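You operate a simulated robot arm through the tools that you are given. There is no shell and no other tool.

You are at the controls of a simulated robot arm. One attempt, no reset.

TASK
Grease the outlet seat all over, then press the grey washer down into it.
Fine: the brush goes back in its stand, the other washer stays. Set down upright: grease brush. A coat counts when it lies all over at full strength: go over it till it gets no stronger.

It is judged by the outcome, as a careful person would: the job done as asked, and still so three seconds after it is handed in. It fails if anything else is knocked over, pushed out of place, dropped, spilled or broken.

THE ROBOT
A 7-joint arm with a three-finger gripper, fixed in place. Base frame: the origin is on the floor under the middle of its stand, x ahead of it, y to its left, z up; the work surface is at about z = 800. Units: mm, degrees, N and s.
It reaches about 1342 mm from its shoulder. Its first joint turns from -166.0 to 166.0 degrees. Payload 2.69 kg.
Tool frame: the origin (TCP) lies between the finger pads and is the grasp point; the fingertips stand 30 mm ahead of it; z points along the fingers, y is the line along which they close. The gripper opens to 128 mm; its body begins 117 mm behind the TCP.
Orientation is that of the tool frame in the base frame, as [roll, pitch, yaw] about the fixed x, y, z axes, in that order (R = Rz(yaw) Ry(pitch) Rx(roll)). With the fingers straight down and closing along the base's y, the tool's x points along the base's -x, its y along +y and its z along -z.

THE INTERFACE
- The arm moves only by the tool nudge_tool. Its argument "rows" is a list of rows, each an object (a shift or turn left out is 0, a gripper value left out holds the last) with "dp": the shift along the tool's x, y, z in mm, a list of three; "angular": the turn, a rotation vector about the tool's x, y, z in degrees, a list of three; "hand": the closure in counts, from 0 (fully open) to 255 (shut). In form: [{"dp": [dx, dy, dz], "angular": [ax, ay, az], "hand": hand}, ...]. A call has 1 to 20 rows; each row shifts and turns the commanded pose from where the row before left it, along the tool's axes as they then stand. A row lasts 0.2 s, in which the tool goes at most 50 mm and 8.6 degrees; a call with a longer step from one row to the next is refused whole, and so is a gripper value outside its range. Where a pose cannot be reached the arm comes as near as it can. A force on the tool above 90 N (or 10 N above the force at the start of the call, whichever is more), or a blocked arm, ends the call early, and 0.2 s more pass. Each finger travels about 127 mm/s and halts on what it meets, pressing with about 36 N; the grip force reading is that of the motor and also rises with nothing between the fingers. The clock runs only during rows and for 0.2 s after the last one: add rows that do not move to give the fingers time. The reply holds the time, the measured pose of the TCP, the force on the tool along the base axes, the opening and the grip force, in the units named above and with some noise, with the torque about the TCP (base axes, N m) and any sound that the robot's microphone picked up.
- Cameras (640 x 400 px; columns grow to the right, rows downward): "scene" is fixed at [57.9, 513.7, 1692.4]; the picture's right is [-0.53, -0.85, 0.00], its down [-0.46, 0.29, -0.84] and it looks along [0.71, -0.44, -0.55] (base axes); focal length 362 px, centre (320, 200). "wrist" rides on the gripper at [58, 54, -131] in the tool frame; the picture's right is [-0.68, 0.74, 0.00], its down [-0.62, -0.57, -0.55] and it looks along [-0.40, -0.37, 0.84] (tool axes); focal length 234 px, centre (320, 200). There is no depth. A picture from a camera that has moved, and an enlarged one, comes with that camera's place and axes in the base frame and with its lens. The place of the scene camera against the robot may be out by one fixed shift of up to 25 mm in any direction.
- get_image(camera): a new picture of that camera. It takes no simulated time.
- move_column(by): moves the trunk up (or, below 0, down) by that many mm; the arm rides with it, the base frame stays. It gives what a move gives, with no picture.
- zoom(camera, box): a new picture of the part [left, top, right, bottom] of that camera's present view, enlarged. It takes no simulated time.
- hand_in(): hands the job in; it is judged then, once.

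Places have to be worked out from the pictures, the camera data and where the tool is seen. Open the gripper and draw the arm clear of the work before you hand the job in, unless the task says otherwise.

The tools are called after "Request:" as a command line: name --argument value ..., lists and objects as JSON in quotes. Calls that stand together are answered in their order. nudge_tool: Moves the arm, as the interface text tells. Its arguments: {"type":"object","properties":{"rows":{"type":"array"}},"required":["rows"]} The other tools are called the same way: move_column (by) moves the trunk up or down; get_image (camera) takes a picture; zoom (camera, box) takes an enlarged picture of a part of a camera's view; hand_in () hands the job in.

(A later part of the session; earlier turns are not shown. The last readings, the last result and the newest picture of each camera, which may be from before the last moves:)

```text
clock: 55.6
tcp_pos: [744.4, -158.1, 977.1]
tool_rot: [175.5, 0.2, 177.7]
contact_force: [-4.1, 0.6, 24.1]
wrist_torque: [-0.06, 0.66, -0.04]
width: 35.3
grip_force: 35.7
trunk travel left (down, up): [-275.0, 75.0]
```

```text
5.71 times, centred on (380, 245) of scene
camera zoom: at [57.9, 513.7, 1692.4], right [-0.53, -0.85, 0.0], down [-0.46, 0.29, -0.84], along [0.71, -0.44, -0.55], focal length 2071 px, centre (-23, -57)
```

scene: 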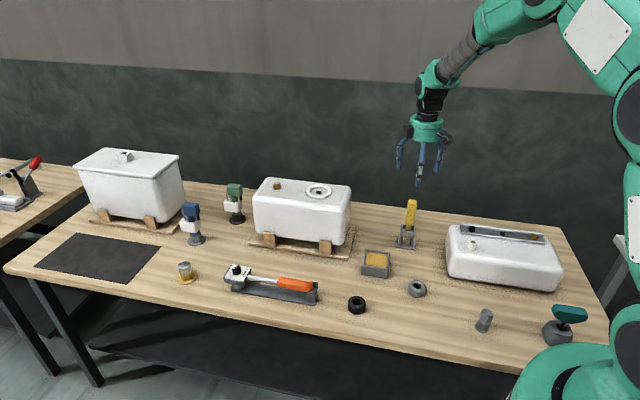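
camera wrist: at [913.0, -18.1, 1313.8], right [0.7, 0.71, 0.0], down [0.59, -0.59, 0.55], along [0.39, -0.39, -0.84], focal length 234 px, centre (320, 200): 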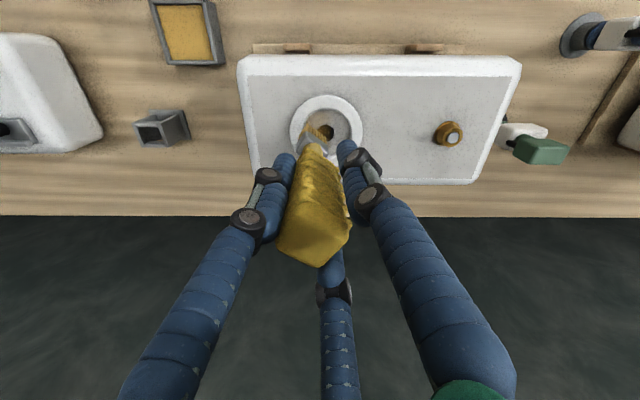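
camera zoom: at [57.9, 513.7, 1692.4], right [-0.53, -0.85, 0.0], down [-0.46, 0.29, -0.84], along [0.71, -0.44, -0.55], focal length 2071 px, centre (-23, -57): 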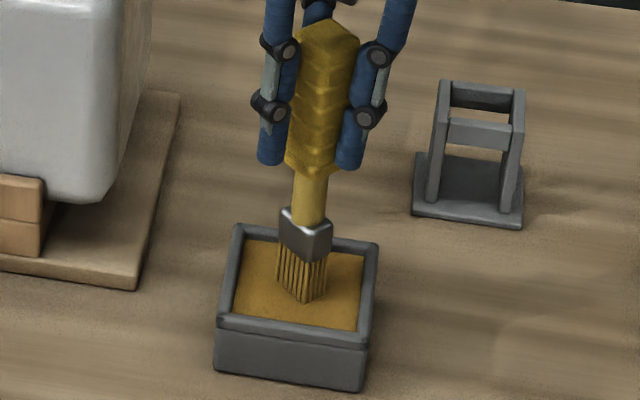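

The bristles are loaded again (24 N at most, tray steady). I lift clear and turn the brush 45° about the vertical, so its corners no longer point at the bare strips.

Request:
nudge_tool --rows '[{"dp": [0, 0.785, -9.97]}, {"dp": [0, 3.14, -39.88]}, {"dp": [0, 3.77, -47.85]}, {"dp": [0, 3.77, -47.85]}, {"dp": [0, 3.77, -47.85]}, {"dp": [0, 3.77, -47.85]}, {"dp": [0, 0.63, -7.98]}, {"angular": [0, 0.589, -7.477]}, {"angular": [0, 0.589, -7.477]}, {"angular": [0, 0.589, -7.477]}, {"angular": [0, 0.589, -7.477]}, {"angular": [0, 0.589, -7.477]}, {"angular": [0, 0.589, -7.477]}, {"dp": [0, 0, 0]}]'

Request:
zoom --camera "scene" --box '[340, 80, 440, 210]'

Request:
get_image --camera "wrist"

```text
clock: 58.6
tcp_pos: [742.9, -157.6, 1225.3]
tool_rot: [175.4, 0.1, -137.2]
contact_force: [0.2, -0.6, -2.1]
wrist_torque: [0.01, -0.02, -0.02]
width: 35.4
grip_force: 35.7
trunk travel left (down, up): [-275.0, 75.0]
```

```text
3.08 times, centred on (390, 145) of scene
camera zoom: at [57.9, 513.7, 1692.4], right [-0.53, -0.85, 0.0], down [-0.46, 0.29, -0.84], along [0.71, -0.44, -0.55], focal length 1115 px, centre (105, 369)
```

zoom: 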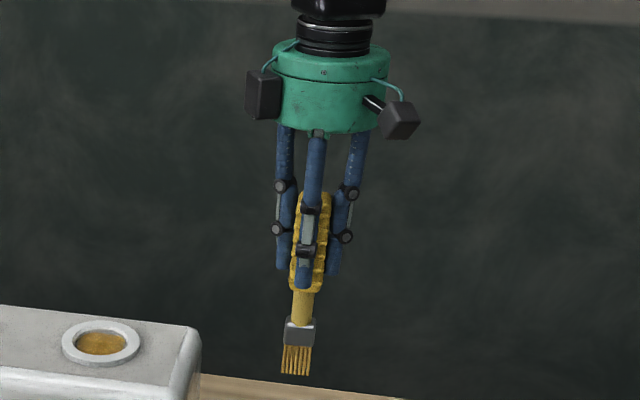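

```text
taken
camera wrist: at [671.1, -166.6, 1359.5], right [0.0, 1.0, 0.06], down [0.86, -0.03, 0.5], along [0.5, 0.05, -0.86], focal length 234 px, centre (320, 200)
```

wrist: 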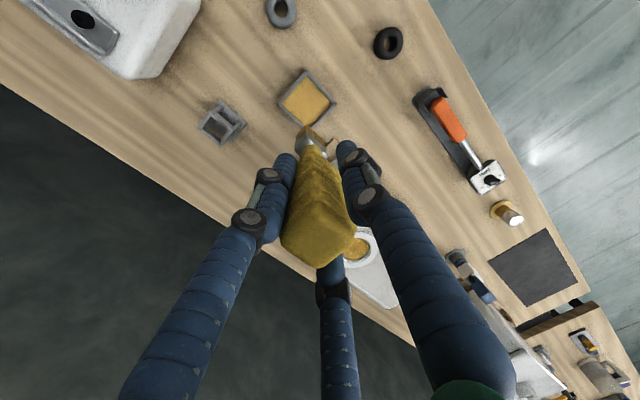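

The brush hangs vertical and the bristles show fresh grease. I carry it back over the seat.

Request:
nudge_tool --rows '[{"dp": [-36.4, -17.4, -1.37]}, {"dp": [-36.4, -17.4, -1.37]}, {"dp": [-36.4, -17.4, -1.37]}, {"dp": [-36.4, -17.4, -1.37]}, {"dp": [-36.4, -17.4, -1.37]}, {"dp": [-36.4, -17.4, -1.37]}, {"dp": [0, -3.14, 39.88]}, {"dp": [0, 0, 0]}]'

Request:
zoom --camera "scene" --box '[290, 150, 350, 205]'

Request:
zoom --camera "wrist" --box '[260, 60, 360, 160]'

```text
clock: 60.4
tcp_pos: [973.9, -87.4, 1184.7]
tool_rot: [175.5, -0.1, -137.2]
contact_force: [0.2, 0.0, -1.3]
wrist_torque: [0.0, 0.02, 0.0]
width: 35.6
grip_force: 36.0
trunk travel left (down, up): [-275.0, 75.0]
```

```text
7.27 times, centred on (320, 178) of scene
camera zoom: at [57.9, 513.7, 1692.4], right [-0.53, -0.85, 0.0], down [-0.46, 0.29, -0.84], along [0.71, -0.44, -0.55], focal length 2636 px, centre (320, 364)
```

zoom: 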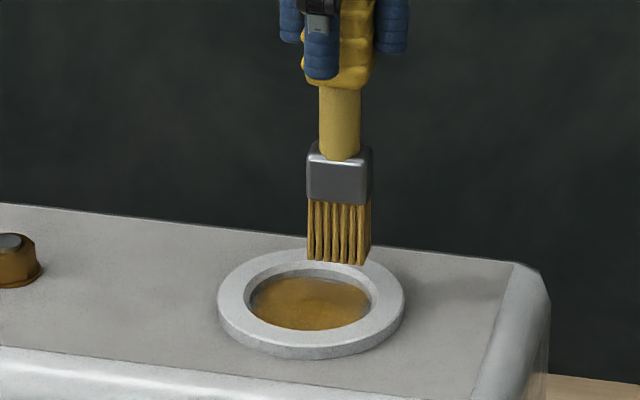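

```text
4.00 times, centred on (310, 110) of wrist
camera zoom: at [902.7, -95.6, 1320.2], right [0.0, 1.0, 0.06], down [0.86, -0.03, 0.5], along [0.5, 0.05, -0.86], focal length 937 px, centre (360, 560)
```

zoom: 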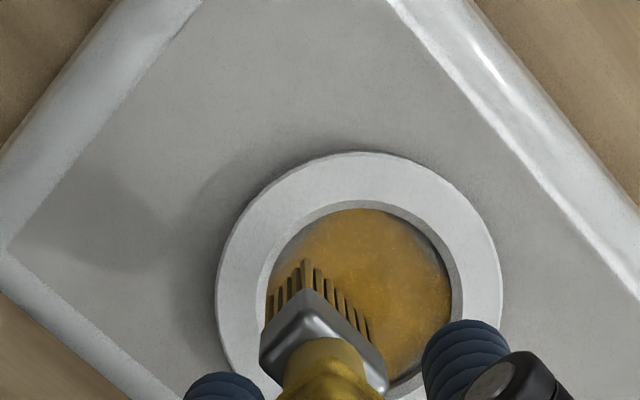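

Alignment is good: the tips sit about 12 mm from centre along the brush's wide axis. I lower to just above contact and then touch gently.

Request:
nudge_tool --rows '[{"dp": [0, -0.942, 11.96]}, {"dp": [0, -0.942, 11.96]}, {"dp": [0, -0.236, 2.99]}, {"dp": [0, 0, 0]}]'

Request:
zoom --camera "wrist" --box '[260, 80, 360, 180]'

```text
clock: 61.4
tcp_pos: [973.9, -88.2, 1158.0]
tool_rot: [175.5, 0.0, -137.2]
contact_force: [0.1, -0.1, -2.0]
wrist_torque: [0.0, 0.01, -0.02]
width: 35.5
grip_force: 36.2
trunk travel left (down, up): [-275.0, 75.0]
```

```text
4.00 times, centred on (310, 130) of wrist
camera zoom: at [902.6, -95.4, 1292.8], right [0.0, 1.0, 0.06], down [0.86, -0.03, 0.5], along [0.5, 0.05, -0.86], focal length 937 px, centre (360, 480)
```

zoom: 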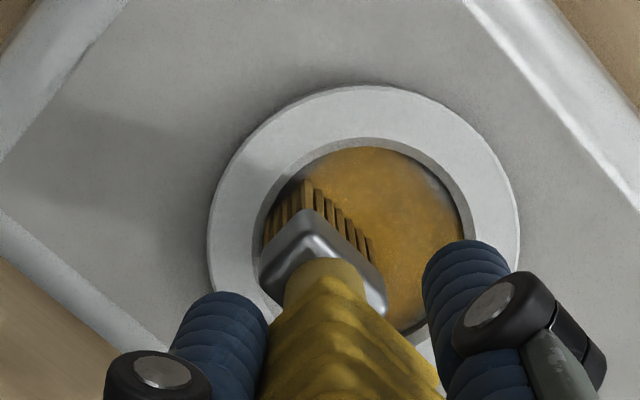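

Close to the wall on one side, so I nudge 1 mm inward and step down to light contact.

Request:
nudge_tool --rows '[{"dp": [-1.0, 0.04, 0.003]}, {"dp": [0, -0.0785, 0.997]}, {"dp": [0, -0.0785, 0.997]}, {"dp": [0, -0.0785, 0.997]}, {"dp": [0, 0, 0]}]'

```text
clock: 62.6
tcp_pos: [975.4, -86.3, 1155.5]
tool_rot: [175.6, 0.0, -137.2]
contact_force: [0.0, 0.4, 1.0]
wrist_torque: [0.02, 0.07, -0.03]
width: 34.9
grip_force: 36.0
trunk travel left (down, up): [-275.0, 75.0]
```

Touching very lightly (about 2.5 N). I add 0.4 mm and sweep a quarter of the circle close to the wall.

Request:
nudge_tool --rows '[{"dp": [0, -0.03, 0.4]}, {"dp": [1.499, -0.06, -0.005]}, {"dp": [-0.4, 2.51, 0.198]}, {"dp": [-0.4, 2.51, 0.198]}, {"dp": [-1.169, 2.042, 0.161]}, {"dp": [-1.169, 2.042, 0.161]}, {"dp": [-1.918, 2.072, 0.163]}, {"dp": [-1.918, 2.072, 0.163]}, {"dp": [-2.458, 1.096, 0.086]}, {"dp": [-2.458, 1.096, 0.086]}, {"dp": [0, 0, 0]}]'

Request:
zoom --camera "scene" --box '[300, 165, 340, 205]'

Request:
zoom --camera "wrist" --box '[260, 80, 360, 180]'

```text
clock: 65.0
tcp_pos: [970.0, -67.4, 1156.3]
tool_rot: [175.5, 0.0, -137.3]
contact_force: [-4.8, -5.8, 10.2]
wrist_torque: [-0.72, 0.5, 0.01]
width: 35.5
grip_force: 36.1
trunk travel left (down, up): [-275.0, 75.0]
```

```text
10.00 times, centred on (320, 185) of scene
camera zoom: at [57.9, 513.7, 1692.4], right [-0.53, -0.85, 0.0], down [-0.46, 0.29, -0.84], along [0.71, -0.44, -0.55], focal length 3625 px, centre (320, 350)
```

zoom: 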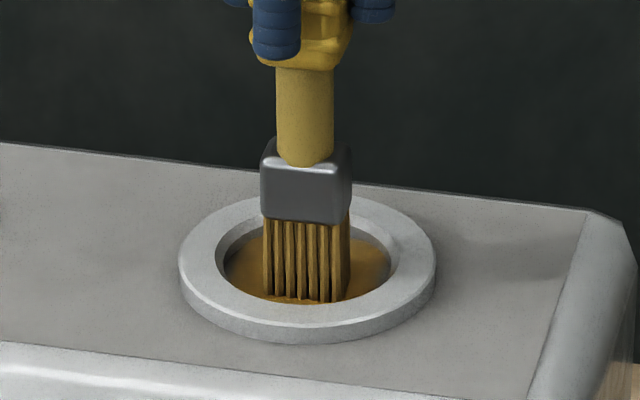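

```text
4.00 times, centred on (310, 130) of wrist
camera zoom: at [899.7, -76.2, 1289.9], right [0.0, 1.0, 0.06], down [0.86, -0.03, 0.5], along [0.5, 0.05, -0.86], focal length 937 px, centre (360, 480)
```

zoom: 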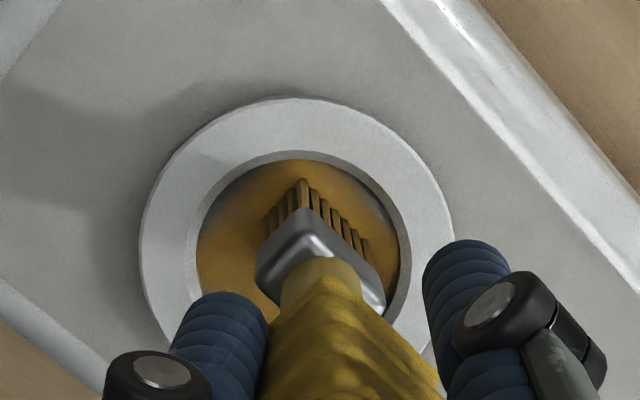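

About 5 mm remain to the wall on this (+e2) side, so I reach 2.5 mm further out there at slightly lighter pressure, then continue to the far end.

Request:
nudge_tool --rows '[{"dp": [0.1, 2.51, -0.104]}, {"dp": [-3.577, -1.852, -0.146]}, {"dp": [-2.878, -3.127, -0.246]}, {"dp": [-2.878, -3.127, -0.246]}, {"dp": [-1.329, -1.942, -0.153]}, {"dp": [-1.329, -1.942, -0.153]}, {"dp": [-1.099, -2.45, -0.193]}, {"dp": [-1.099, -2.45, -0.193]}, {"dp": [0, 0, 0]}]'

Request:
zoom --camera "scene" --box '[300, 165, 340, 205]'

Request:
zoom --camera "wrist" --box '[240, 80, 340, 180]'

```text
clock: 67.0
tcp_pos: [992.3, -68.6, 1155.3]
tool_rot: [175.5, 0.0, -137.3]
contact_force: [-2.7, 0.4, 5.5]
wrist_torque: [0.16, 0.34, 0.03]
width: 35.5
grip_force: 36.1
trunk travel left (down, up): [-275.0, 75.0]
```

```text
10.00 times, centred on (320, 185) of scene
camera zoom: at [57.9, 513.7, 1692.4], right [-0.53, -0.85, 0.0], down [-0.46, 0.29, -0.84], along [0.71, -0.44, -0.55], focal length 3625 px, centre (320, 350)
```

zoom: 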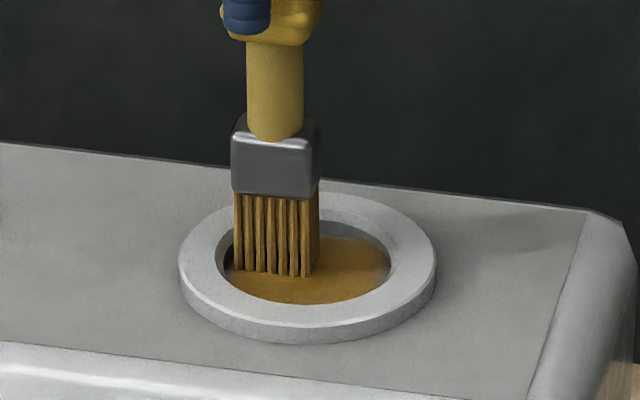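

```text
4.00 times, centred on (290, 130) of wrist
camera zoom: at [920.3, -77.0, 1289.7], right [0.0, 1.0, 0.06], down [0.86, -0.03, 0.5], along [0.5, 0.05, -0.86], focal length 937 px, centre (440, 480)
```

zoom: 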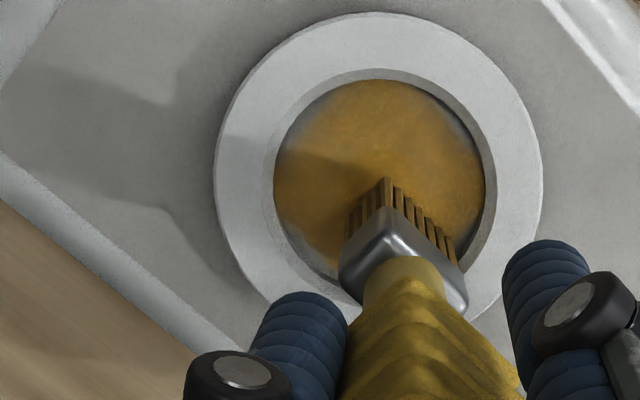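

Most of the floor is at full colour; the ±e2 edges (lower left and upper right here) are still a bit thin. I continue round to the -e2 edge.

Request:
nudge_tool --rows '[{"dp": [0.899, -2.53, -0.199]}, {"dp": [0.899, -2.53, -0.199]}, {"dp": [1.169, -2.042, -0.161]}, {"dp": [1.169, -2.042, -0.161]}, {"dp": [2.618, -3.347, -0.263]}, {"dp": [2.618, -3.347, -0.263]}, {"dp": [3.417, -2.132, -0.168]}, {"dp": [0, 0, 0]}]'

Request:
zoom --camera "scene" --box '[300, 165, 340, 205]'

Request:
zoom --camera "wrist" --box '[260, 60, 360, 160]'

```text
clock: 68.8
tcp_pos: [994.5, -88.6, 1154.6]
tool_rot: [175.5, 0.0, -137.2]
contact_force: [2.3, 10.4, 4.7]
wrist_torque: [1.29, -0.34, 0.14]
width: 35.3
grip_force: 35.8
trunk travel left (down, up): [-275.0, 75.0]
```

```text
10.00 times, centred on (320, 185) of scene
camera zoom: at [57.9, 513.7, 1692.4], right [-0.53, -0.85, 0.0], down [-0.46, 0.29, -0.84], along [0.71, -0.44, -0.55], focal length 3625 px, centre (320, 350)
```

zoom: 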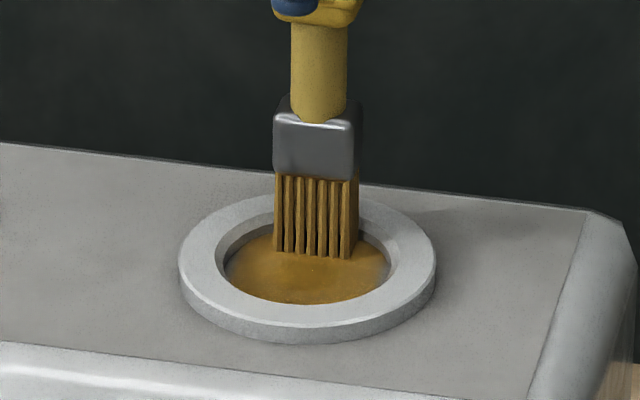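

```text
4.00 times, centred on (310, 110) of wrist
camera zoom: at [923.1, -97.6, 1289.8], right [0.0, 1.0, 0.06], down [0.86, -0.03, 0.5], along [0.5, 0.05, -0.86], focal length 937 px, centre (360, 560)
```

zoom: 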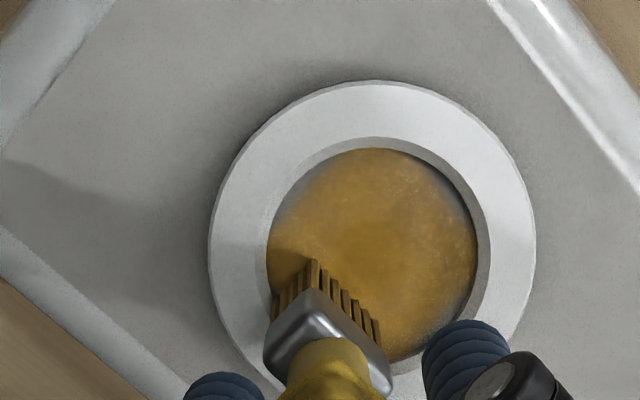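

Wall contact on this edge (10 N sideways) shows the tips sit about 1.5 mm further to -e2 than I counted, so I correct for that and sweep the remaining side round to the +e2 edge.

Request:
nudge_tool --rows '[{"dp": [3.637, 3.346, 0.263]}, {"dp": [2.878, 3.127, 0.246]}, {"dp": [2.878, 3.127, 0.246]}, {"dp": [1.329, 1.942, 0.153]}, {"dp": [1.329, 1.942, 0.153]}, {"dp": [0.6, 2.47, 0.194]}, {"dp": [0.6, 2.47, 0.194]}, {"dp": [-0.4, 2.51, 0.198]}, {"dp": [-0.4, 2.51, 0.198]}, {"dp": [-1.169, 2.042, 0.161]}, {"dp": [-1.169, 2.042, 0.161]}, {"dp": [-2.618, 3.347, 0.263]}, {"dp": [-2.618, 3.347, 0.263]}, {"dp": [-3.397, 2.63, 0.207]}, {"dp": [0, 0, 0]}]'

Request:
zoom --camera "scene" --box '[300, 165, 340, 205]'

Request:
zoom --camera "wrist" --box '[250, 80, 350, 180]'

```text
clock: 72.0
tcp_pos: [969.1, -65.7, 1155.2]
tool_rot: [175.5, -0.1, -137.1]
contact_force: [-2.0, -3.5, 6.0]
wrist_torque: [-0.34, 0.18, -0.02]
width: 35.5
grip_force: 36.4
trunk travel left (down, up): [-275.0, 75.0]
```

```text
10.00 times, centred on (320, 185) of scene
camera zoom: at [57.9, 513.7, 1692.4], right [-0.53, -0.85, 0.0], down [-0.46, 0.29, -0.84], along [0.71, -0.44, -0.55], focal length 3625 px, centre (320, 350)
```

zoom: 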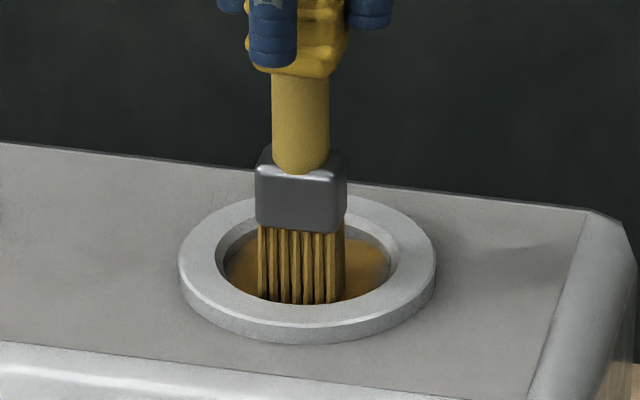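

```text
4.00 times, centred on (300, 130) of wrist
camera zoom: at [896.5, -72.7, 1289.6], right [0.0, 1.0, 0.06], down [0.86, -0.03, 0.5], along [0.5, 0.05, -0.86], focal length 937 px, centre (400, 480)
```

zoom: 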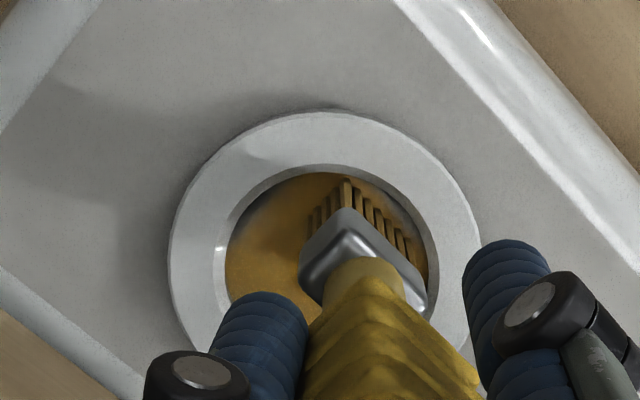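

Even coat forming. I make one more full loop along the wall, reaching a little further at both ends of the wide axis.

Request:
nudge_tool --rows '[{"dp": [-3.597, -2.35, -0.185]}, {"dp": [-2.878, -3.127, -0.246]}, {"dp": [-2.878, -3.127, -0.246]}, {"dp": [-1.329, -1.942, -0.153]}, {"dp": [-1.329, -1.942, -0.153]}, {"dp": [-1.849, -2.42, -0.191]}, {"dp": [-1.849, -2.42, -0.191]}, {"dp": [1.649, -2.56, -0.201]}, {"dp": [1.649, -2.56, -0.201]}, {"dp": [1.169, -2.042, -0.161]}, {"dp": [1.169, -2.042, -0.161]}, {"dp": [2.618, -3.347, -0.263]}, {"dp": [2.618, -3.347, -0.263]}, {"dp": [3.417, -2.132, -0.168]}, {"dp": [3.577, 1.852, 0.146]}, {"dp": [2.878, 3.127, 0.246]}, {"dp": [2.878, 3.127, 0.246]}, {"dp": [1.329, 1.942, 0.153]}, {"dp": [1.329, 1.942, 0.153]}, {"dp": [0, 0, 0]}]'

Request:
zoom --camera "scene" --box '[300, 165, 340, 205]'

Request:
zoom --camera "wrist" --box '[260, 60, 360, 160]'

```text
clock: 76.2
tcp_pos: [977.2, -88.5, 1153.6]
tool_rot: [175.5, 0.1, -137.2]
contact_force: [0.9, -0.9, 2.7]
wrist_torque: [-0.21, -0.14, 0.03]
width: 35.4
grip_force: 36.2
trunk travel left (down, up): [-275.0, 75.0]
```

```text
10.00 times, centred on (320, 185) of scene
camera zoom: at [57.9, 513.7, 1692.4], right [-0.53, -0.85, 0.0], down [-0.46, 0.29, -0.84], along [0.71, -0.44, -0.55], focal length 3625 px, centre (320, 350)
```

zoom: 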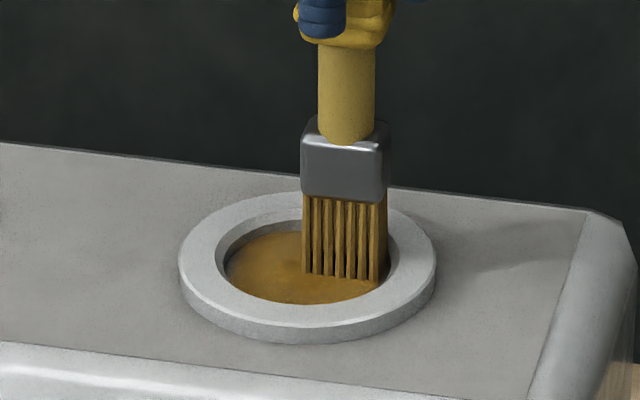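

```text
4.00 times, centred on (310, 110) of wrist
camera zoom: at [905.3, -97.2, 1289.6], right [0.0, 1.0, 0.06], down [0.86, -0.03, 0.5], along [0.5, 0.05, -0.86], focal length 937 px, centre (360, 560)
```

zoom: 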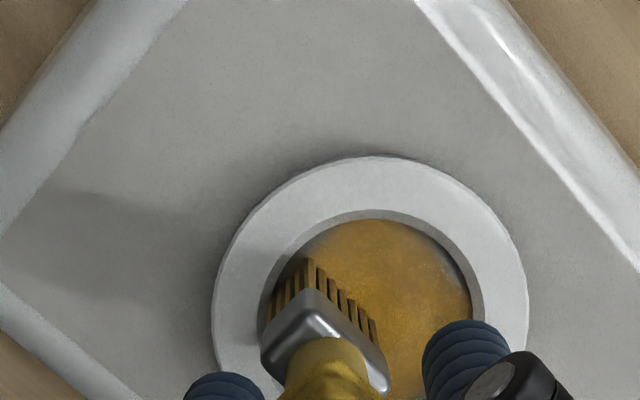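

I finish with the -e1 edge, then lift and shift aside for a clear look at the whole seat.

Request:
nudge_tool --rows '[{"dp": [1.349, 2.44, 0.192]}, {"dp": [1.349, 2.44, 0.192]}, {"dp": [0, 0, 0]}, {"dp": [-1.149, 2.54, 0.2]}, {"dp": [-1.149, 2.54, 0.2]}, {"dp": [-1.169, 2.042, 0.161]}, {"dp": [0, 0.785, -9.97]}, {"dp": [0, 1.57, -19.94]}, {"dp": [0, 1.57, -19.94]}, {"dp": [-16.2, -14.9, -1.17]}, {"dp": [-16.2, -14.9, -1.17]}, {"dp": [0, 0, 0]}]'

Request:
zoom --camera "scene" --box '[290, 150, 350, 205]'

Request:
zoom --camera "wrist" --box '[270, 50, 370, 150]'

```text
clock: 78.8
tcp_pos: [1015.2, -79.0, 1205.5]
tool_rot: [175.6, 0.0, -137.2]
contact_force: [-0.3, 0.0, -2.2]
wrist_torque: [0.02, 0.0, -0.01]
width: 35.2
grip_force: 36.0
trunk travel left (down, up): [-275.0, 75.0]
```

```text
7.27 times, centred on (320, 178) of scene
camera zoom: at [57.9, 513.7, 1692.4], right [-0.53, -0.85, 0.0], down [-0.46, 0.29, -0.84], along [0.71, -0.44, -0.55], focal length 2636 px, centre (320, 364)
```

zoom: 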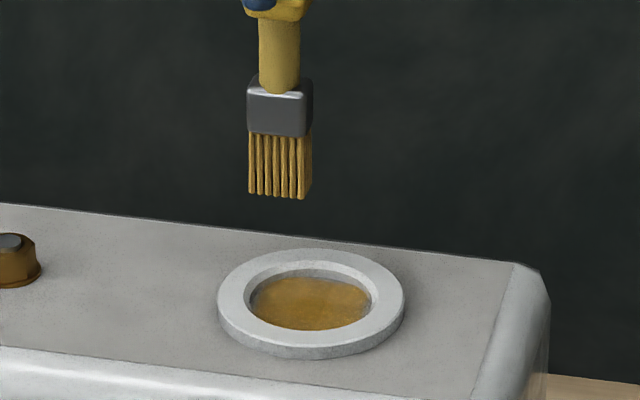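

```text
4.00 times, centred on (320, 100) of wrist
camera zoom: at [942.2, -86.8, 1340.5], right [0.0, 1.0, 0.06], down [0.86, -0.03, 0.5], along [0.5, 0.05, -0.86], focal length 937 px, centre (320, 600)
```

zoom: 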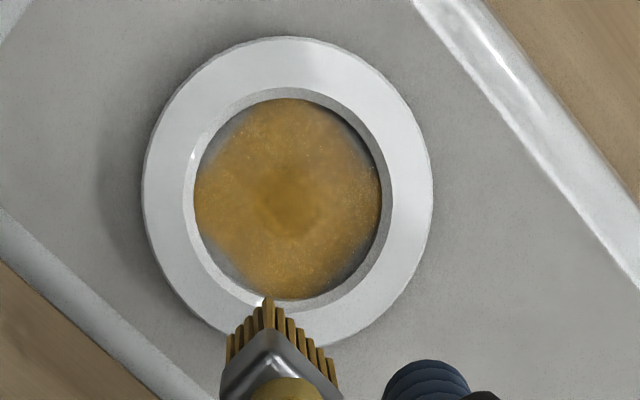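

Coverage is nearly complete; I zoom in tightly on the rim areas.

Request:
zoom --camera "wrist" --box '[294, 64, 344, 134]'

Request:
zoom --camera "scene" --box '[306, 182, 334, 202]'

```text
5.71 times, centred on (319, 99) of wrist
camera zoom: at [942.2, -86.8, 1340.5], right [0.0, 1.0, 0.06], down [0.86, -0.03, 0.5], along [0.5, 0.05, -0.86], focal length 1338 px, centre (326, 777)
```

zoom: 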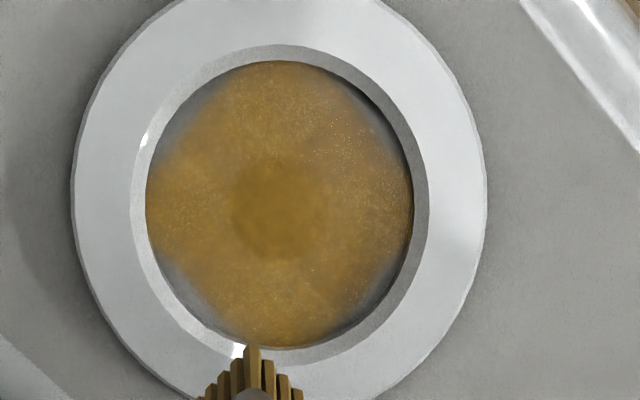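

```text
16.00 times, centred on (320, 192) of scene
camera zoom: at [57.9, 513.7, 1692.4], right [-0.53, -0.85, 0.0], down [-0.46, 0.29, -0.84], along [0.71, -0.44, -0.55], focal length 5800 px, centre (320, 328)
```

zoom: 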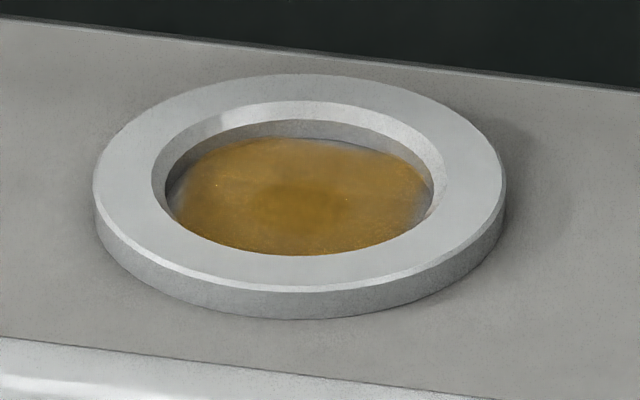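

Four small bare patches remain at the wall in the ±e1 and ±e2 directions, where the brush's flat sides faced the curve. I will turn the brush back 45° so its corners reach them, and take fresh grease first.

Request:
nudge_tool --rows '[{"dp": [0, 1.57, -19.94]}, {"angular": [0, -0.589, 7.477]}, {"angular": [0, -0.589, 7.477]}, {"angular": [0, -0.589, 7.477]}, {"angular": [0, -0.589, 7.477]}, {"angular": [0, -0.589, 7.477]}, {"angular": [0, -0.589, 7.477]}, {"dp": [38.3, -12.8, -1.0]}, {"dp": [38.3, -12.8, -1.0]}, {"dp": [38.3, -12.8, -1.0]}, {"dp": [38.3, -12.8, -1.0]}, {"dp": [38.3, -12.8, -1.0]}, {"dp": [38.3, -12.8, -1.0]}, {"dp": [38.3, -12.8, -1.0]}, {"dp": [0, 0, 0]}]'

Request:
zoom --camera "scene" --box '[330, 80, 440, 280]'

Request:
zoom --camera "wrist" --box '[260, 50, 380, 170]'

```text
clock: 82.0
tcp_pos: [743.6, -158.1, 1224.5]
tool_rot: [175.5, 0.0, 177.7]
contact_force: [-0.2, -0.5, -1.0]
wrist_torque: [0.03, -0.03, 0.02]
width: 35.0
grip_force: 36.5
trunk travel left (down, up): [-275.0, 75.0]
```

```text
2.00 times, centred on (385, 180) of scene
camera zoom: at [57.9, 513.7, 1692.4], right [-0.53, -0.85, 0.0], down [-0.46, 0.29, -0.84], along [0.71, -0.44, -0.55], focal length 725 px, centre (190, 240)
```

zoom: 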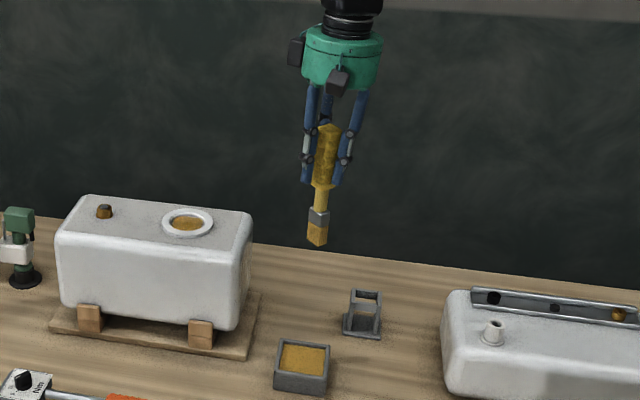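

```text
3.33 times, centred on (320, 110) of wrist
camera zoom: at [686.3, -113.4, 1359.4], right [0.7, 0.71, 0.06], down [0.59, -0.63, 0.5], along [0.39, -0.32, -0.86], focal length 781 px, centre (320, 500)
```

zoom: 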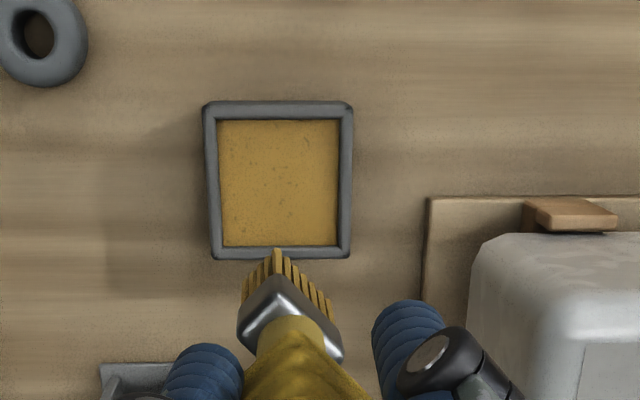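

Same place over the tray as before, and the brush is still vertical. I lower to the grease again in the same way.

Request:
nudge_tool --rows '[{"dp": [0, -2.94, 37.4]}, {"dp": [0, -2.94, 37.4]}, {"dp": [0, -2.94, 37.4]}, {"dp": [0, -2.94, 37.4]}, {"dp": [0, -2.94, 37.4]}, {"dp": [0, -2.94, 37.4]}, {"dp": [0, -1.18, 14.95]}, {"dp": [0, -0.314, 3.99]}, {"dp": [0, -0.157, 1.994]}, {"dp": [0, -0.118, 1.495]}, {"dp": [0, 0, 0]}]'

Request:
zoom --camera "scene" --box '[350, 210, 410, 280]'

```text
clock: 84.4
tcp_pos: [742.0, -158.7, 977.6]
tool_rot: [175.5, 0.0, 177.8]
contact_force: [1.1, -0.4, -2.9]
wrist_torque: [0.03, 0.0, -0.02]
width: 35.2
grip_force: 36.2
trunk travel left (down, up): [-275.0, 75.0]
```

```text
5.71 times, centred on (380, 245) of scene
camera zoom: at [57.9, 513.7, 1692.4], right [-0.53, -0.85, 0.0], down [-0.46, 0.29, -0.84], along [0.71, -0.44, -0.55], focal length 2071 px, centre (-23, -57)
```

zoom: 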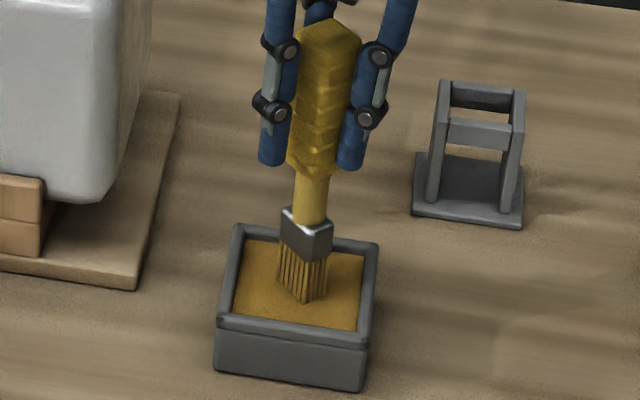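

Just above the grease; 1 mm steps until it touches.

Request:
nudge_tool --rows '[{"dp": [0, -0.0785, 0.997]}, {"dp": [0, -0.0785, 0.997]}, {"dp": [0, 0, 0]}]'

Request:
zoom --camera "scene" --box '[350, 210, 410, 280]'

```text
clock: 85.2
tcp_pos: [742.9, -158.2, 976.2]
tool_rot: [175.5, 0.1, 177.8]
contact_force: [-2.6, -0.5, 16.5]
wrist_torque: [-0.23, 0.33, 0.01]
width: 35.4
grip_force: 36.2
trunk travel left (down, up): [-275.0, 75.0]
```

```text
5.71 times, centred on (380, 245) of scene
camera zoom: at [57.9, 513.7, 1692.4], right [-0.53, -0.85, 0.0], down [-0.46, 0.29, -0.84], along [0.71, -0.44, -0.55], focal length 2071 px, centre (-23, -57)
```

zoom: 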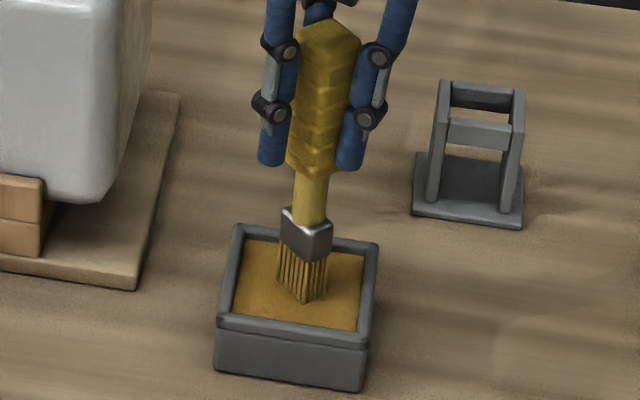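

Loaded again. I lift and carry the brush back over the seat in this orientation.

Request:
nudge_tool --rows '[{"dp": [0, 0.785, -9.97]}, {"dp": [0, 3.14, -39.88]}, {"dp": [0, 3.77, -47.85]}, {"dp": [0, 3.77, -47.85]}, {"dp": [0, 3.77, -47.85]}, {"dp": [0, 3.77, -47.85]}, {"dp": [0, 0.59, -7.48]}, {"dp": [-35.3, 12.9, 1.01]}, {"dp": [-35.3, 12.9, 1.01]}, {"dp": [-35.3, 12.9, 1.01]}, {"dp": [-35.3, 12.9, 1.01]}, {"dp": [-35.3, 12.9, 1.01]}, {"dp": [-35.3, 12.9, 1.01]}, {"dp": [-35.3, 12.9, 1.01]}, {"dp": [0, -3.14, 39.88]}, {"dp": [0, -1.57, 19.94]}, {"dp": [0, 0, 0]}]'

Request:
zoom --camera "scene" --box '[290, 150, 350, 205]'

Request:
zoom --camera "wrist" --box '[260, 60, 360, 160]'

```text
clock: 88.8
tcp_pos: [991.8, -78.2, 1165.8]
tool_rot: [175.5, 0.0, 177.8]
contact_force: [0.1, 0.7, -2.2]
wrist_torque: [0.01, -0.03, 0.02]
width: 35.4
grip_force: 36.0
trunk travel left (down, up): [-275.0, 75.0]
```

```text
7.27 times, centred on (320, 178) of scene
camera zoom: at [57.9, 513.7, 1692.4], right [-0.53, -0.85, 0.0], down [-0.46, 0.29, -0.84], along [0.71, -0.44, -0.55], focal length 2636 px, centre (320, 364)
```

zoom: 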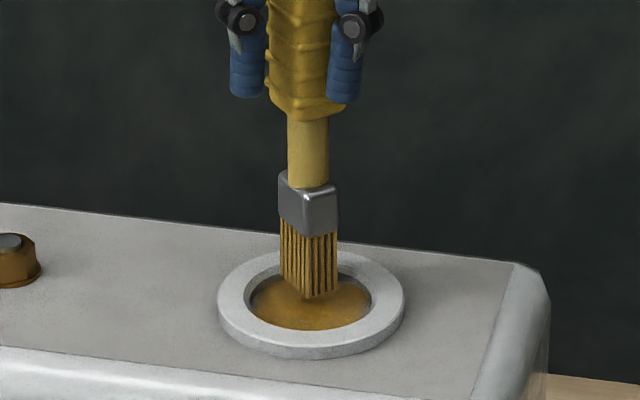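

```text
4.00 times, centred on (310, 110) of wrist
camera zoom: at [936.8, -32.6, 1299.3], right [0.7, 0.71, 0.06], down [0.59, -0.63, 0.5], along [0.39, -0.32, -0.86], focal length 937 px, centre (360, 560)
```

zoom: 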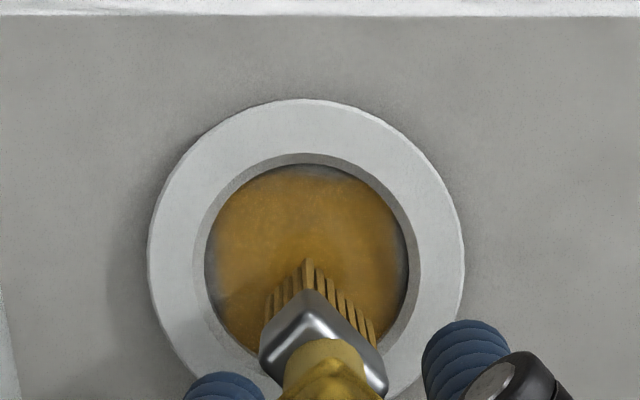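

In position inside the recess; bare strips at the top and right are visible. I lower to light contact.

Request:
nudge_tool --rows '[{"dp": [0, -0.55, 6.98]}, {"dp": [0, -0.157, 1.994]}, {"dp": [0, -0.0785, 0.997]}, {"dp": [0, 0, 0]}]'

```text
clock: 89.8
tcp_pos: [992.6, -77.8, 1154.7]
tool_rot: [175.6, 0.0, 177.8]
contact_force: [0.2, 0.6, -1.4]
wrist_torque: [0.01, -0.01, 0.04]
width: 35.4
grip_force: 36.0
trunk travel left (down, up): [-275.0, 75.0]
```

Not touching yet at z≈1155; I press 0.6 mm more and sweep the (+x,+y) corner along the wall.

Request:
nudge_tool --rows '[{"dp": [0, -0.047, 0.6]}, {"dp": [-1.259, 2.295, 0.18]}, {"dp": [-1.259, 2.295, 0.18]}, {"dp": [1.337, 2.141, 0.168]}, {"dp": [1.337, 2.141, 0.168]}, {"dp": [1.729, 1.926, 0.152]}, {"dp": [1.729, 1.926, 0.152]}, {"dp": [0, 0, 0]}]'

Request:
zoom --camera "scene" --box '[300, 165, 340, 205]'

Request:
zoom --camera "wrist" --box '[250, 70, 350, 170]'

```text
clock: 91.6
tcp_pos: [990.6, -64.9, 1155.7]
tool_rot: [175.5, 0.0, 177.9]
contact_force: [1.0, -0.4, 7.2]
wrist_torque: [-0.16, -0.08, -0.01]
width: 35.2
grip_force: 35.8
trunk travel left (down, up): [-275.0, 75.0]
```

```text
10.00 times, centred on (320, 185) of scene
camera zoom: at [57.9, 513.7, 1692.4], right [-0.53, -0.85, 0.0], down [-0.46, 0.29, -0.84], along [0.71, -0.44, -0.55], focal length 3625 px, centre (320, 350)
```

zoom: 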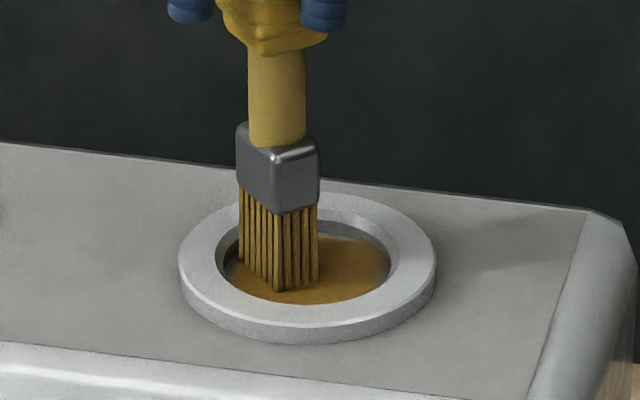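

```text
4.00 times, centred on (300, 120) of wrist
camera zoom: at [933.6, -19.6, 1289.3], right [0.7, 0.71, 0.06], down [0.59, -0.63, 0.5], along [0.39, -0.32, -0.86], focal length 937 px, centre (400, 520)
```

zoom: 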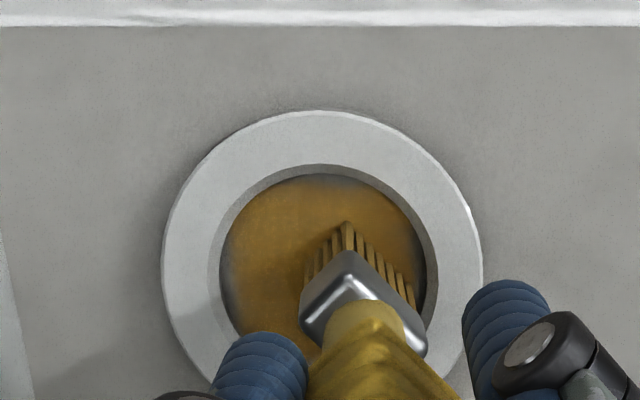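

A gap of about 3–4 mm to the wall is left at this corner. I go 2 mm further out and stroke along the wall both ways.

Request:
nudge_tool --rows '[{"dp": [-1.918, 2.072, 0.163]}, {"dp": [-1.455, -1.34, -0.105]}, {"dp": [-1.455, -1.34, -0.105]}, {"dp": [1.455, 1.34, 0.105]}, {"dp": [1.455, 1.34, 0.105]}, {"dp": [1.455, 1.34, 0.105]}, {"dp": [1.455, 1.34, 0.105]}, {"dp": [0, 0, 0]}]'

Request:
zoom --camera "wrist" --box '[250, 70, 350, 170]'

```text
clock: 93.4
tcp_pos: [988.6, -60.5, 1153.8]
tool_rot: [175.5, -0.1, 177.8]
contact_force: [1.5, -3.5, 6.8]
wrist_torque: [-0.38, -0.13, -0.03]
width: 35.4
grip_force: 35.8
trunk travel left (down, up): [-275.0, 75.0]
```

```text
4.00 times, centred on (300, 120) of wrist
camera zoom: at [932.5, -15.0, 1289.3], right [0.7, 0.71, 0.06], down [0.59, -0.63, 0.5], along [0.39, -0.32, -0.86], focal length 937 px, centre (400, 520)
```

zoom: 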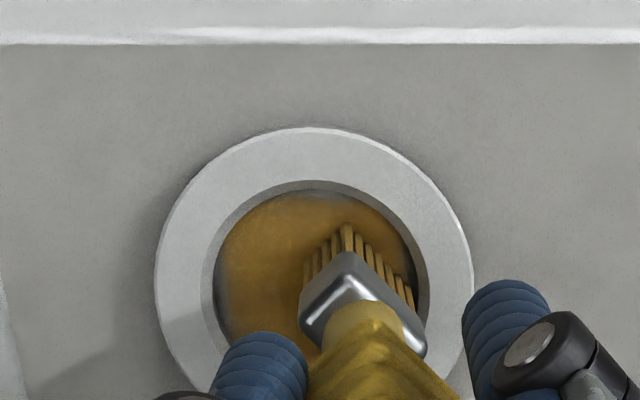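

The corner now reaches the wall with only a few newtons. I sweep along the +y wall to the +e2 patch (top of the picture).

Request:
nudge_tool --rows '[{"dp": [3.054, 0.027, 0.002]}, {"dp": [3.054, 0.027, 0.002]}, {"dp": [2.358, -1.092, -0.086]}, {"dp": [2.358, -1.092, -0.086]}, {"dp": [2.358, -1.092, -0.086]}, {"dp": [0, 0, 0]}]'

Request:
zoom --camera "wrist" --box '[250, 70, 350, 170]'

Request:
zoom --camera "scene" --box '[300, 165, 340, 205]'

```text
clock: 94.8
tcp_pos: [977.0, -62.8, 1154.2]
tool_rot: [175.5, 0.0, 177.8]
contact_force: [7.1, 4.7, 11.7]
wrist_torque: [0.53, -0.79, -0.02]
width: 35.4
grip_force: 35.5
trunk travel left (down, up): [-275.0, 75.0]
```

```text
4.00 times, centred on (300, 120) of wrist
camera zoom: at [919.2, -17.5, 1289.3], right [0.7, 0.71, 0.06], down [0.59, -0.63, 0.5], along [0.39, -0.32, -0.86], focal length 937 px, centre (400, 520)
```

zoom: 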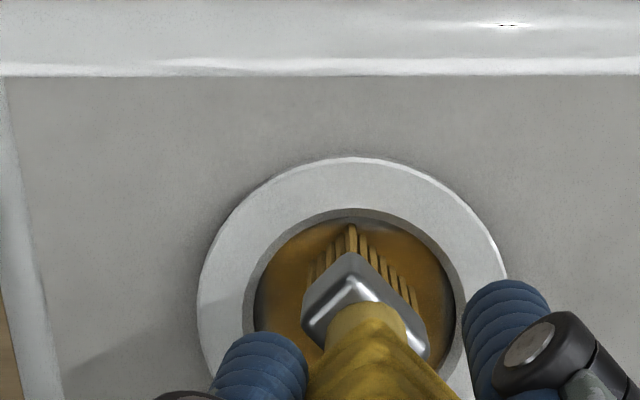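

```text
10.00 times, centred on (320, 185) of scene
camera zoom: at [57.9, 513.7, 1692.4], right [-0.53, -0.85, 0.0], down [-0.46, 0.29, -0.84], along [0.71, -0.44, -0.55], focal length 3625 px, centre (320, 350)
```

zoom: 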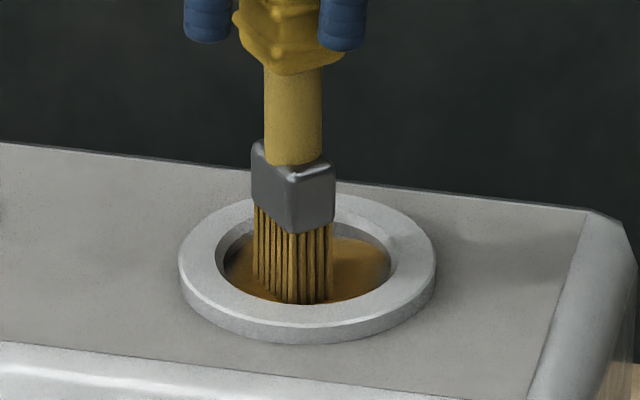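

The corner is within about 2–3 mm of the wall here. I go 1.5 mm further out and stroke along the wall to either side.

Request:
nudge_tool --rows '[{"dp": [1.101, 1.03, -0.12]}, {"dp": [-1.918, 2.072, 0.163]}, {"dp": [1.918, -2.072, -0.163]}, {"dp": [1.918, -2.072, -0.163]}, {"dp": [1.918, -2.072, -0.163]}, {"dp": [0, 0, 0]}]'

Request:
zoom --camera "wrist" --box '[250, 70, 350, 170]'

```text
clock: 96.2
tcp_pos: [971.5, -65.2, 1153.9]
tool_rot: [175.5, -0.1, 177.7]
contact_force: [11.2, 1.6, 8.3]
wrist_torque: [0.34, -1.34, -0.03]
width: 35.4
grip_force: 36.2
trunk travel left (down, up): [-275.0, 75.0]
```

```text
4.00 times, centred on (300, 120) of wrist
camera zoom: at [914.4, -20.7, 1289.3], right [0.7, 0.71, 0.06], down [0.59, -0.63, 0.5], along [0.39, -0.32, -0.86], focal length 937 px, centre (400, 520)
```

zoom: 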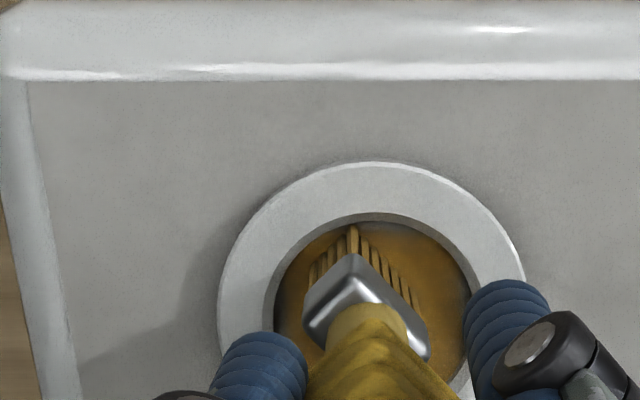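

Wall contact confirmed there (11 N sideways). I move inward and down the -x side to the -e1 patch.

Request:
nudge_tool --rows '[{"dp": [-1.21, -1.977, -0.156]}, {"dp": [-1.21, -1.977, -0.156]}, {"dp": [0.4, -2.51, -0.198]}, {"dp": [0.4, -2.51, -0.198]}, {"dp": [-0.12, -2.988, -0.235]}, {"dp": [-0.12, -2.988, -0.235]}, {"dp": [-0.849, -2.46, -0.194]}, {"dp": [-0.849, -2.46, -0.194]}, {"dp": [-1.079, -1.952, -0.154]}, {"dp": [-1.079, -1.952, -0.154]}, {"dp": [0, 0, 0]}]'

Request:
zoom --camera "wrist" --box '[260, 50, 360, 150]'

Request:
zoom --camera "scene" --box '[300, 165, 340, 205]'

```text
clock: 98.6
tcp_pos: [975.9, -90.4, 1154.4]
tool_rot: [175.5, 0.0, 177.8]
contact_force: [-0.4, 4.3, 0.5]
wrist_torque: [0.62, 0.12, -0.06]
width: 35.3
grip_force: 36.3
trunk travel left (down, up): [-275.0, 75.0]
```

```text
4.00 times, centred on (310, 100) of wrist
camera zoom: at [918.8, -45.5, 1288.8], right [0.7, 0.71, 0.06], down [0.59, -0.63, 0.5], along [0.39, -0.32, -0.86], focal length 937 px, centre (360, 600)
```

zoom: 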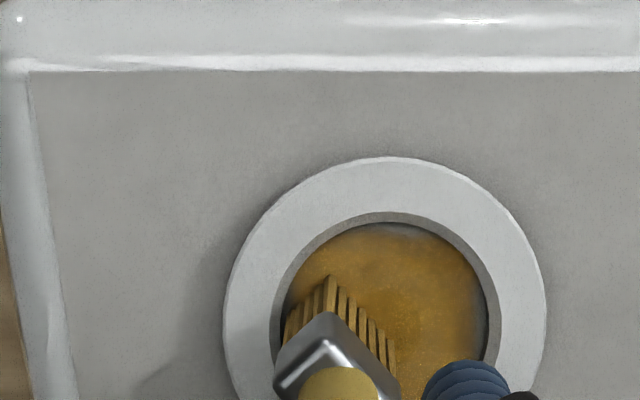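

```text
10.00 times, centred on (320, 185) of scene
camera zoom: at [57.9, 513.7, 1692.4], right [-0.53, -0.85, 0.0], down [-0.46, 0.29, -0.84], along [0.71, -0.44, -0.55], focal length 3625 px, centre (320, 350)
```

zoom: 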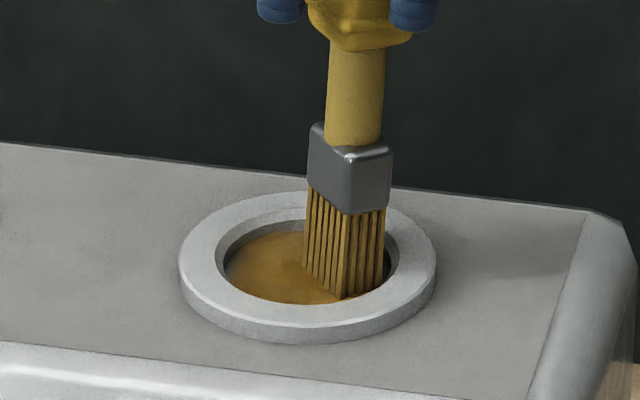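

The left corner is nearly at the wall here. I press slightly, move 1.5 mm out and stroke both ways along the wall.

Request:
nudge_tool --rows '[{"dp": [1.017, -1.11, 0.164]}, {"dp": [1.871, 1.721, 0.135]}, {"dp": [-1.871, -1.721, -0.135]}, {"dp": [-1.871, -1.721, -0.135]}, {"dp": [-1.871, -1.721, -0.135]}, {"dp": [0, 0, 0]}]'

Request:
zoom --camera "wrist" --box '[260, 50, 360, 150]'

```text
clock: 100.0
tcp_pos: [976.4, -94.2, 1154.7]
tool_rot: [175.5, 0.0, 177.7]
contact_force: [0.2, 2.9, -1.4]
wrist_torque: [0.34, -0.08, -0.04]
width: 35.4
grip_force: 36.7
trunk travel left (down, up): [-275.0, 75.0]
```

```text
4.00 times, centred on (310, 100) of wrist
camera zoom: at [921.3, -49.8, 1288.9], right [0.7, 0.71, 0.06], down [0.59, -0.63, 0.5], along [0.39, -0.32, -0.86], focal length 937 px, centre (360, 600)
```

zoom: 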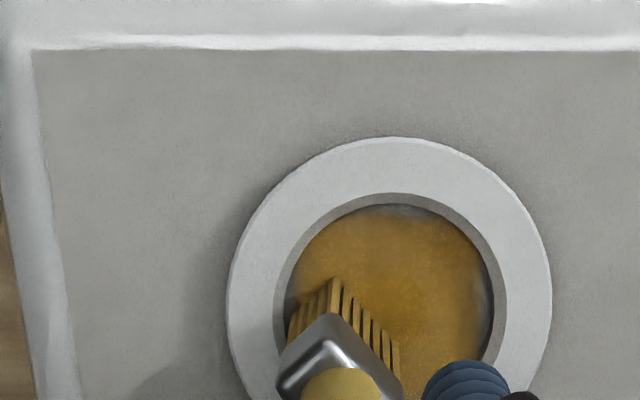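

Contact was lost on this side (vertical force back to zero). I lower 0.6 mm and repeat the strokes along this stretch of wall.

Request:
nudge_tool --rows '[{"dp": [0, -0.047, 0.6]}, {"dp": [1.871, 1.721, 0.135]}, {"dp": [1.871, 1.721, 0.135]}, {"dp": [1.871, 1.721, 0.135]}, {"dp": [0, 0, 0]}]'

```text
clock: 101.2
tcp_pos: [973.1, -89.6, 1153.9]
tool_rot: [175.5, 0.0, 177.7]
contact_force: [1.8, -2.9, 7.2]
wrist_torque: [-0.4, -0.2, 0.05]
width: 35.3
grip_force: 36.1
trunk travel left (down, up): [-275.0, 75.0]
```

Contact is back (about 8 N). I finish this corner and sweep along the -y wall to the -e2 patch.

Request:
nudge_tool --rows '[{"dp": [0.671, -0.725, -0.057]}, {"dp": [-1.871, -1.721, -0.135]}, {"dp": [-1.871, -1.721, -0.135]}, {"dp": [-1.871, -1.721, -0.085]}, {"dp": [-2.816, 0.412, 0.033]}, {"dp": [-2.816, 0.412, 0.033]}, {"dp": [-2.358, 1.092, 0.086]}, {"dp": [-2.358, 1.092, 0.086]}, {"dp": [-2.358, 1.092, 0.086]}, {"dp": [0, 0, 0]}]'

Request:
zoom --camera "wrist" --box '[250, 40, 350, 140]'

Request:
zoom --camera "scene" --box '[300, 165, 340, 205]'

```text
clock: 103.4
tcp_pos: [989.6, -91.9, 1154.5]
tool_rot: [175.5, 0.0, 177.9]
contact_force: [-3.6, -1.6, 5.4]
wrist_torque: [-0.41, 0.46, -0.04]
width: 35.4
grip_force: 35.8
trunk travel left (down, up): [-275.0, 75.0]
```

```text
4.00 times, centred on (300, 90) of wrist
camera zoom: at [933.1, -46.6, 1288.6], right [0.7, 0.71, 0.06], down [0.59, -0.63, 0.5], along [0.39, -0.32, -0.86], focal length 937 px, centre (400, 640)
```

zoom: 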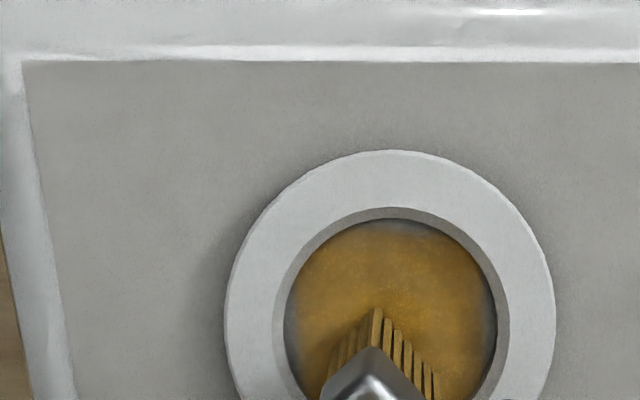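

```text
10.00 times, centred on (320, 185) of scene
camera zoom: at [57.9, 513.7, 1692.4], right [-0.53, -0.85, 0.0], down [-0.46, 0.29, -0.84], along [0.71, -0.44, -0.55], focal length 3625 px, centre (320, 350)
```

zoom: 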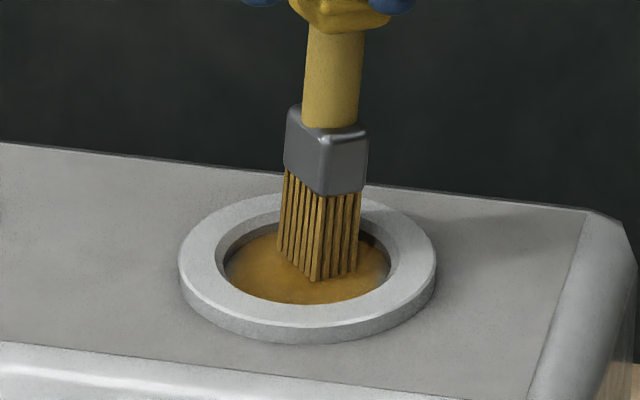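

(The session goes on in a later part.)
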